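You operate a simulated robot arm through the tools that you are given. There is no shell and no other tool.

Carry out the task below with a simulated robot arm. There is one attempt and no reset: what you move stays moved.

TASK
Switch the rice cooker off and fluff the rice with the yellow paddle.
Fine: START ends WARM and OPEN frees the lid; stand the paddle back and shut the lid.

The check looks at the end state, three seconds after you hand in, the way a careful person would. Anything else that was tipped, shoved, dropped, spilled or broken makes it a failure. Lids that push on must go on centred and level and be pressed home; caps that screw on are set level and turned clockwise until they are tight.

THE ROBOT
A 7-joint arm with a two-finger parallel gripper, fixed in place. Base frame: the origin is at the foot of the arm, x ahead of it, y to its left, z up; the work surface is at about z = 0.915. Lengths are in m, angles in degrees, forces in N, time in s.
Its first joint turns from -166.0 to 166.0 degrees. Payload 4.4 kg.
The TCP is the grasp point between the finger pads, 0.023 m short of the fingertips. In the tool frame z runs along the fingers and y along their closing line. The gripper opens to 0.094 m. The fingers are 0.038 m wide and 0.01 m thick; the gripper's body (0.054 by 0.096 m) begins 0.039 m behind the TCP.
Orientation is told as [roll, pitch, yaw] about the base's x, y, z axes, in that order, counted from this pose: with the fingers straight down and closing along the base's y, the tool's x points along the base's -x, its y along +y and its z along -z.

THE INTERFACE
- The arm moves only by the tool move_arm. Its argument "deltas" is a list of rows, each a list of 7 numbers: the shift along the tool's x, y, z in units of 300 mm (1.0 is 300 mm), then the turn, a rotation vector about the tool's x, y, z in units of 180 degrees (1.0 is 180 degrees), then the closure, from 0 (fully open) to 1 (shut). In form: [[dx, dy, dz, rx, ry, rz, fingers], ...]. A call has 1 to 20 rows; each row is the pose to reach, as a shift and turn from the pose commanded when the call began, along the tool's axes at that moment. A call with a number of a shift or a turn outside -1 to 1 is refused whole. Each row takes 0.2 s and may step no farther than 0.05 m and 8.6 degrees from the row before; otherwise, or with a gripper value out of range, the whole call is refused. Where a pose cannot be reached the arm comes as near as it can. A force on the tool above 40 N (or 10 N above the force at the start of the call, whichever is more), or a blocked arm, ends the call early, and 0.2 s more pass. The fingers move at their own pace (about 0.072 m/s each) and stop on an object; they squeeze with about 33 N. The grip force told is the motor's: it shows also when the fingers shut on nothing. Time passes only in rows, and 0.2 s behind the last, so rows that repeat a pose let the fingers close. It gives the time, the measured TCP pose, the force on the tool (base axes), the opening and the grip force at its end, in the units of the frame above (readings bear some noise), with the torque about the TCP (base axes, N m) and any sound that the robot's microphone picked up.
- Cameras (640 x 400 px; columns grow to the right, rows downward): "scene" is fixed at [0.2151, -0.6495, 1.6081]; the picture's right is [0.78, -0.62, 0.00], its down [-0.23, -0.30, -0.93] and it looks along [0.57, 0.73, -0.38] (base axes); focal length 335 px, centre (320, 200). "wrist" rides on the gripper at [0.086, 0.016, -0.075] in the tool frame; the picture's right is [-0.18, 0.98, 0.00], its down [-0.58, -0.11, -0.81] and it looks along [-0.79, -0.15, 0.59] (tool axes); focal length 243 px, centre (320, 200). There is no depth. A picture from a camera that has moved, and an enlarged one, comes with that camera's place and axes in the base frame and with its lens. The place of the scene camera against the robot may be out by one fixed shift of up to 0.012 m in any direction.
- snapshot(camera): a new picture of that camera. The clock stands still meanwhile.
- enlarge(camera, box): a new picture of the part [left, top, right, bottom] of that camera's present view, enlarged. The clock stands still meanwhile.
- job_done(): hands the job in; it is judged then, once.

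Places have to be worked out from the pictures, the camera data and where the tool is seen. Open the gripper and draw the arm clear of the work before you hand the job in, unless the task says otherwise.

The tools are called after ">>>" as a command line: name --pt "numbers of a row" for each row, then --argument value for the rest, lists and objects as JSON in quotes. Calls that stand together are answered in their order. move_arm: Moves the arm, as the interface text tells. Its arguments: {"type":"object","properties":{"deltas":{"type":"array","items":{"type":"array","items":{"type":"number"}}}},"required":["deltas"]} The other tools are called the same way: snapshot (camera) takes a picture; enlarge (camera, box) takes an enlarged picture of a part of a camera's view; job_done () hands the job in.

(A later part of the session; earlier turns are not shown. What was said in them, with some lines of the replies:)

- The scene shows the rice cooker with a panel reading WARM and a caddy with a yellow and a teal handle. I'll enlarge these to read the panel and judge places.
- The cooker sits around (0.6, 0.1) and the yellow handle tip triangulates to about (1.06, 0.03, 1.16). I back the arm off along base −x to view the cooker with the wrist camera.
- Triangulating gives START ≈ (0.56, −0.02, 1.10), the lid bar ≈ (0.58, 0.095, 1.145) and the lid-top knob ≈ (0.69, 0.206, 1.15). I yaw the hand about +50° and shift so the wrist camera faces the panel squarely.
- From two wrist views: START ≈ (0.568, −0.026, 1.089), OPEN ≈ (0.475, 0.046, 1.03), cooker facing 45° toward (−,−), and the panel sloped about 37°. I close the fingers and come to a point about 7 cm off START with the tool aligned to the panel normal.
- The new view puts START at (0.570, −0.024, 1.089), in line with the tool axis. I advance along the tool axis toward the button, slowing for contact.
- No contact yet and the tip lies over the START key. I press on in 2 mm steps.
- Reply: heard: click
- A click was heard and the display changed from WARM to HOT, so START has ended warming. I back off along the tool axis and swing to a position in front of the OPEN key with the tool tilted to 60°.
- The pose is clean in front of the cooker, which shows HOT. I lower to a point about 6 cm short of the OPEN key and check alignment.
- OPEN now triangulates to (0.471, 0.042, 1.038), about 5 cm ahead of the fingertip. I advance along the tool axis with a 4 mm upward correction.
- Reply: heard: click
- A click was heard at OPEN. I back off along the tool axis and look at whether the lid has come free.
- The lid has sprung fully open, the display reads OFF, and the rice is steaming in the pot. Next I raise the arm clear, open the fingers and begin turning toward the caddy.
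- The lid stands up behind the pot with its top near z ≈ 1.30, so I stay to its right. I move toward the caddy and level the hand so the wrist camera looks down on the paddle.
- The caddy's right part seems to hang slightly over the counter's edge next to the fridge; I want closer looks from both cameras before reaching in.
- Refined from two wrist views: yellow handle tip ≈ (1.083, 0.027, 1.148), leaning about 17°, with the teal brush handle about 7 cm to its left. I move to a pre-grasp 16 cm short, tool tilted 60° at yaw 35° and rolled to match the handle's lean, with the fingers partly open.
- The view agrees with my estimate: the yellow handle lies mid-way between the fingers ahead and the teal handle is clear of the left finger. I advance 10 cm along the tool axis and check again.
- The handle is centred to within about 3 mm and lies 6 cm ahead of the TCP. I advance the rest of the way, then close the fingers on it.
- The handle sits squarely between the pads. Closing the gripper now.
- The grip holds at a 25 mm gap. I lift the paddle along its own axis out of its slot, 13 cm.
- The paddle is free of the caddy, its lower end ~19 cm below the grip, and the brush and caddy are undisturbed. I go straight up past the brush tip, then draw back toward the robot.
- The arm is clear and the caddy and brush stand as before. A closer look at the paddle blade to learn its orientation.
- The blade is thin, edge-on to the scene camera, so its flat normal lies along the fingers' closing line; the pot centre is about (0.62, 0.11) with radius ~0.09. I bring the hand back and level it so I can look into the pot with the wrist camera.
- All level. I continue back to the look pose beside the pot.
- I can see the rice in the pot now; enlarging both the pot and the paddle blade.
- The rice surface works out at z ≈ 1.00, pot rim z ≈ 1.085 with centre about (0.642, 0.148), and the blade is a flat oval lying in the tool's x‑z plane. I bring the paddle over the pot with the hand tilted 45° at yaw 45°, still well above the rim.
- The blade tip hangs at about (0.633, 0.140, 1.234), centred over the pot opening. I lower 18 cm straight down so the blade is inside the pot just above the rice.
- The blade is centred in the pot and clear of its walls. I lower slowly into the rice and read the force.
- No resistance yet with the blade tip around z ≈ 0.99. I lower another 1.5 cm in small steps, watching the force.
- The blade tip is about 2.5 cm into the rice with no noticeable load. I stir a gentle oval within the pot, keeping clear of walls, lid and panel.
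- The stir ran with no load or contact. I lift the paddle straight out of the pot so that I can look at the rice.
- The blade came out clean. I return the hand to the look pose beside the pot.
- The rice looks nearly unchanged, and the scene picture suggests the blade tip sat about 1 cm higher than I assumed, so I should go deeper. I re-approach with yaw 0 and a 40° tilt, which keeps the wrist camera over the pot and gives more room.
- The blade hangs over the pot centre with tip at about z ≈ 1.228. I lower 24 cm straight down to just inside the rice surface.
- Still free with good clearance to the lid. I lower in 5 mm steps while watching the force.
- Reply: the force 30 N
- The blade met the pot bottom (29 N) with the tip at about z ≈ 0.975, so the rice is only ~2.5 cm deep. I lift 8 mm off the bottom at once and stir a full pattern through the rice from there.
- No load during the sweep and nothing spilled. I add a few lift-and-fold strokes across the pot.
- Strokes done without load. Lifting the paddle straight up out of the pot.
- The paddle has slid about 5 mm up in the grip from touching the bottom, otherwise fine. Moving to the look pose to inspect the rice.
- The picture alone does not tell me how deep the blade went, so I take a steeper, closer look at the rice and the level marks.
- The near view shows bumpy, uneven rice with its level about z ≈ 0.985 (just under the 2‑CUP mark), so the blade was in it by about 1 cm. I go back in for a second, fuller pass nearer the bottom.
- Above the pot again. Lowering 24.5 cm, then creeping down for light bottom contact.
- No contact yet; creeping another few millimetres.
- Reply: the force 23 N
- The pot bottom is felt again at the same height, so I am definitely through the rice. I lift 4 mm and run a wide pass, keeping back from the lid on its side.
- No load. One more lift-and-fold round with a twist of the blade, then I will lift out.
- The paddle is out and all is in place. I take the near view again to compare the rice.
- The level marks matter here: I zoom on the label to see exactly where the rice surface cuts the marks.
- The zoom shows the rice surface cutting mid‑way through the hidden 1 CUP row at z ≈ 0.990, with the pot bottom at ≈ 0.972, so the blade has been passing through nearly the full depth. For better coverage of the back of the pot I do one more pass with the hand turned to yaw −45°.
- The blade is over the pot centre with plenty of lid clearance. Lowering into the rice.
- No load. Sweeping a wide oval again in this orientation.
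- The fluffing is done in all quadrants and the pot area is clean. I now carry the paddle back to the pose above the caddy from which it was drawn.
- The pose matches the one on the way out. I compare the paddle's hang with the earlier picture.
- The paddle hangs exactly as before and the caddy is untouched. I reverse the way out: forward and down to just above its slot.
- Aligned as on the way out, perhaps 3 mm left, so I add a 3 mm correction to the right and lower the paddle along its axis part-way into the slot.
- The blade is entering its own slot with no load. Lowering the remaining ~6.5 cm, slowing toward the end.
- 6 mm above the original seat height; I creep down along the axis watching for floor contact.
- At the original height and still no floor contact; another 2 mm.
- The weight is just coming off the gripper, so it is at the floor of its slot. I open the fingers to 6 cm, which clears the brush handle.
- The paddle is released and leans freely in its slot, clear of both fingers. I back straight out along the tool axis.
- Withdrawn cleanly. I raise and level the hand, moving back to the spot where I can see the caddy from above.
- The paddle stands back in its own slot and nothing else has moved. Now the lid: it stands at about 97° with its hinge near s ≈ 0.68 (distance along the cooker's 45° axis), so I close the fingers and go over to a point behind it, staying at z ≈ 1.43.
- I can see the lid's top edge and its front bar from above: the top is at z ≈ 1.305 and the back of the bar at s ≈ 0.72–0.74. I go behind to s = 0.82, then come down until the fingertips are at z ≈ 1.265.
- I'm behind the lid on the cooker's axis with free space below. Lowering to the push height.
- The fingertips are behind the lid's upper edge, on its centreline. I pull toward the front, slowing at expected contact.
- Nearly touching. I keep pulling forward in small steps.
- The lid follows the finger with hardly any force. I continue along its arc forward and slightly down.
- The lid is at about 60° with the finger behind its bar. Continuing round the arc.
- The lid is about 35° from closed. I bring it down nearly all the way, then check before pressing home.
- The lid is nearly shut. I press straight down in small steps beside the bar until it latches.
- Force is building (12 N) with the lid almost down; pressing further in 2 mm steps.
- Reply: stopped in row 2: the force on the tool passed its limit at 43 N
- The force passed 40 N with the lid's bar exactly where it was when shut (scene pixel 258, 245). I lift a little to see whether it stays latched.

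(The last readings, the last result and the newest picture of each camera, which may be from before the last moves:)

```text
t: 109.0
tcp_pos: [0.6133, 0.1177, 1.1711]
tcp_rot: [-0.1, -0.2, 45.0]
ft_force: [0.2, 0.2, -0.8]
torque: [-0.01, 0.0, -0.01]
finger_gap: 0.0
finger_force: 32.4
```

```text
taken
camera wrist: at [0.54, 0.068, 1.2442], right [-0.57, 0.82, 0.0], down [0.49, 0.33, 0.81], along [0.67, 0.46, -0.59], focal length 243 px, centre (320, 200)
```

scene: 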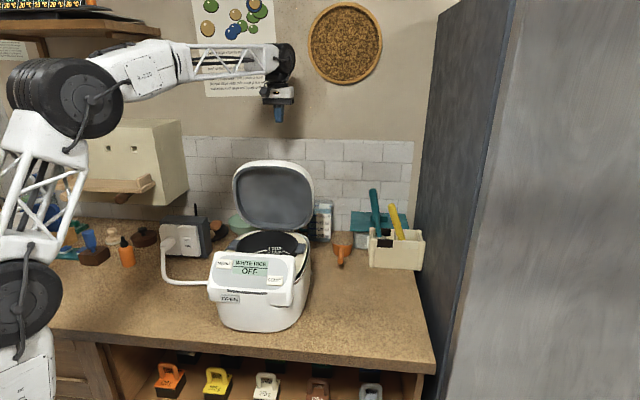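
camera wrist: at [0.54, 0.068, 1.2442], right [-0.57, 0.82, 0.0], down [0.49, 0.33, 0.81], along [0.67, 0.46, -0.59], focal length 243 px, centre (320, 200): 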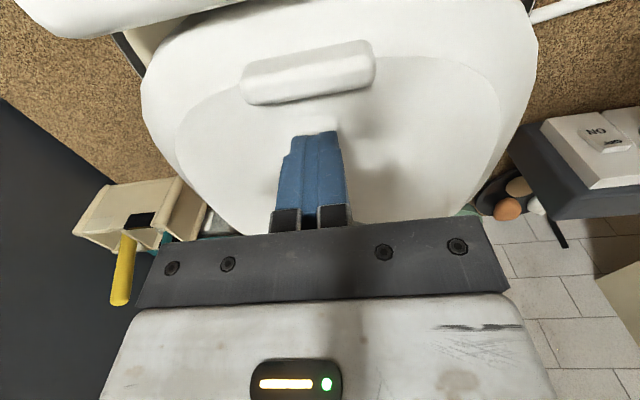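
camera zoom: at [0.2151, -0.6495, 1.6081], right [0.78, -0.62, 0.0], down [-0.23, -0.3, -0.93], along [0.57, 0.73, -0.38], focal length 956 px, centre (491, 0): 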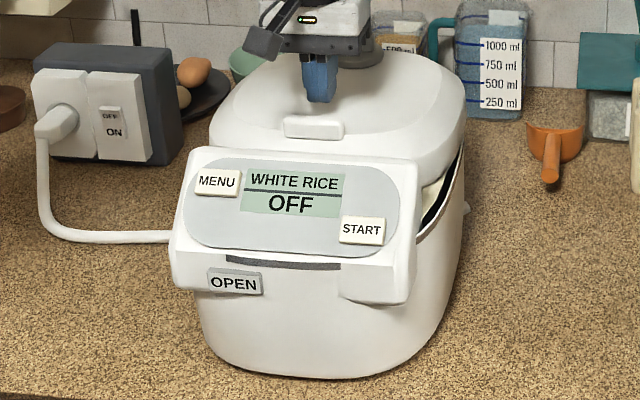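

The lid stays down by itself with its outline matching the original shut picture, and the spring no longer lifts it. To be sure it is pressed home I push once more right on the front bar.

>>> move_arm --pt "0.05 0 -0.0333 0 0 0 1" --pt "0.1 0 -0.0333 0 0 0 1" --pt "0.1133 0 0 0 0 0 1" --pt "0.1133 0 0.0267 0 0 0 1" --pt "0.1133 0 0.04 0 0 0 1"

>>> snapshot --camera "wrist"

```text
t: 110.1
tcp_pos: [0.5882, 0.0945, 1.1673]
tcp_rot: [-0.4, -0.4, 45.1]
ft_force: [-4.1, -0.1, 7.6]
torque: [-0.03, 0.19, 0.02]
finger_gap: 0.0002
finger_force: 33.1
stopped in row 5: the force on the tool passed its limit at 51 N (the readings are from after the stop); the commanded pose is now the measured one
```

```text
taken
camera wrist: at [0.5148, 0.0444, 1.2414], right [-0.57, 0.82, 0.0], down [0.48, 0.33, 0.81], along [0.67, 0.46, -0.58], focal length 243 px, centre (320, 200)
```

wrist: 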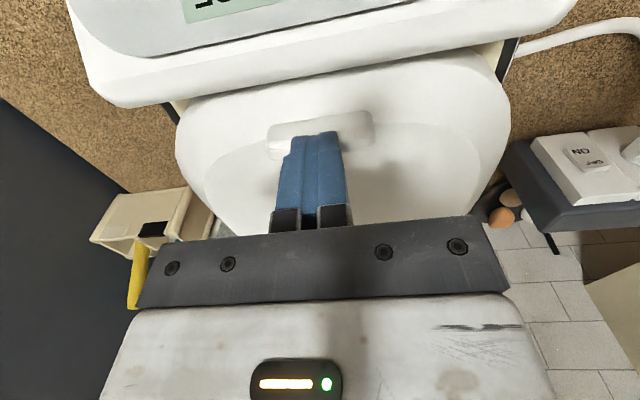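

The bar is solid under a 51 N press, so the lid is home. I lift off and draw the arm up and back, opening the gripper.

>>> move_arm --pt "0 0 -0.05 0 0 0 1" --pt "0 0 -0.2 0 0 0 0.5" --pt "0 0 -0.35 0 0 0 0" --pt "0 0 -0.5 0 0 0 0" --pt "0.1 0 -0.62 0 0 0 0" --pt "0.22 0 -0.7 0 0 0 0" --pt "0.36 0 -0.75 0 0 0 0" --pt "0.51 0 -0.75 0 0 0 0" --pt "0.66 0 -0.75 0 0 0 0" --pt "0.66 0 -0.75 0 0 0 0"

>>> snapshot --camera "scene"

>>> snapshot --camera "wrist"

>>> enlarge --camera "scene" --box '[180, 200, 340, 340]'

```text
t: 112.3
tcp_pos: [0.4474, -0.046, 1.3894]
tcp_rot: [-0.3, -0.4, 45.1]
ft_force: [0.0, -0.5, 0.4]
torque: [-0.01, -0.02, 0.03]
finger_gap: 0.0939
finger_force: 0.1
```

```text
taken
```

scene: 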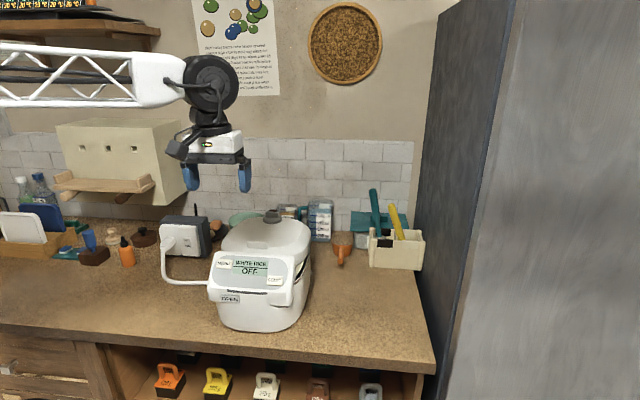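

```text
taken
camera wrist: at [0.374, -0.096, 1.4645], right [-0.57, 0.82, 0.0], down [0.48, 0.33, 0.81], along [0.67, 0.46, -0.58], focal length 243 px, centre (320, 200)
```

wrist: 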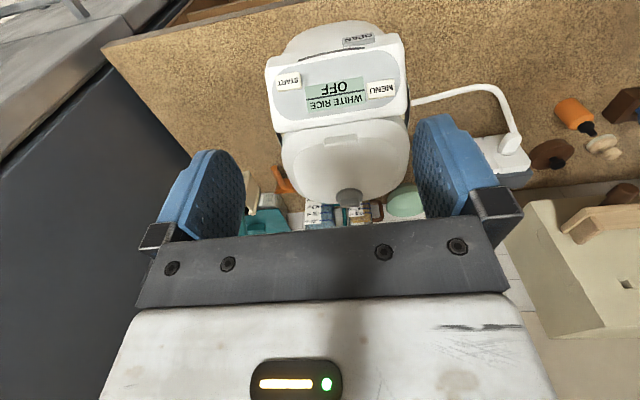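

```text
2.86 times, centred on (260, 270) of scene
camera zoom: at [0.2151, -0.6495, 1.6081], right [0.78, -0.62, 0.0], down [-0.23, -0.3, -0.93], along [0.57, 0.73, -0.38], focal length 956 px, centre (491, 0)
```

zoom: 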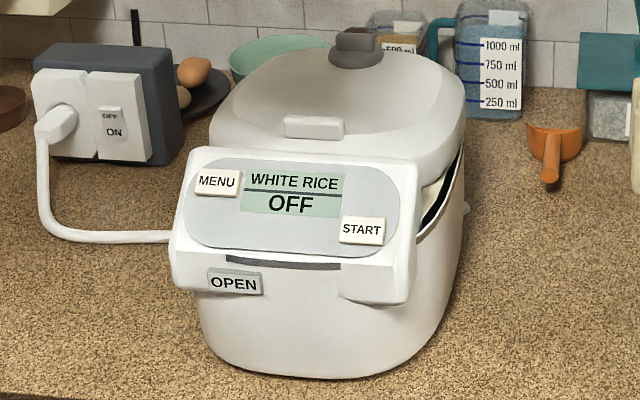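

The cooker reads OFF with its lid shut exactly as at the start, and nothing on the counter has shifted. One last zoom on the caddy before handing in.

>>> enlarge --camera "scene" --box '[310, 170, 440, 290]'

>>> enlarge --camera "scene" --box '[0, 100, 240, 300]'

```text
3.33 times, centred on (375, 230) of scene
camera zoom: at [0.2151, -0.6495, 1.6081], right [0.78, -0.62, 0.0], down [-0.23, -0.3, -0.93], along [0.57, 0.73, -0.38], focal length 1116 px, centre (137, 100)
```

zoom: 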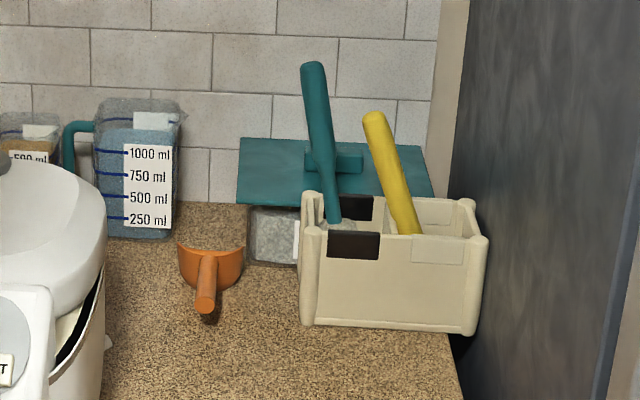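

```text
2.00 times, centred on (120, 200) of scene
camera zoom: at [0.2151, -0.6495, 1.6081], right [0.78, -0.62, 0.0], down [-0.23, -0.3, -0.93], along [0.57, 0.73, -0.38], focal length 669 px, centre (720, 200)
```

zoom: 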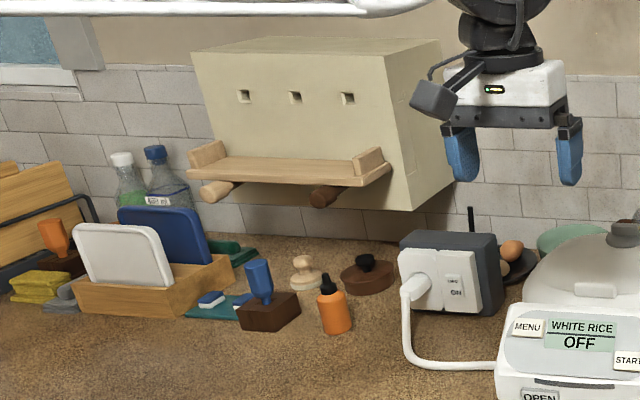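

The cooker shows OFF, its lid is shut, and the paddle stands in its slot. Everything else is where it started, the gripper is open and the arm is clear, so I hand in.

>>> job_done

```text
The job is handed in.
```

The rice cooker is off, the rice has been stirred through with the yellow paddle, the paddle is back in its slot and the lid is shut. I've handed the job in.

- **Cooker:** START clicked and ended WARM, and the display reads OFF. OPEN freed the lid.
- **Rice:** I made several passes through the rice, down to the bottom of the pot and from three directions. The blade touched the pot bottom twice, at up to about 29 N. The pictures don't show a clear change in the rice, so I'm judging it fluffed by how deep and how widely I stirred.
- **Paddle:** it stands in its original slot in the caddy, leaning a little further left than before. The brush and the caddy didn't move.
- **Lid:** it matches the shut position from the start, stays down on its own and didn't give under a 51 N press. I heard no click when it closed.

Nothing else on the counter shifted or spilled in the final pictures. The gripper is open and the arm is clear of the work.
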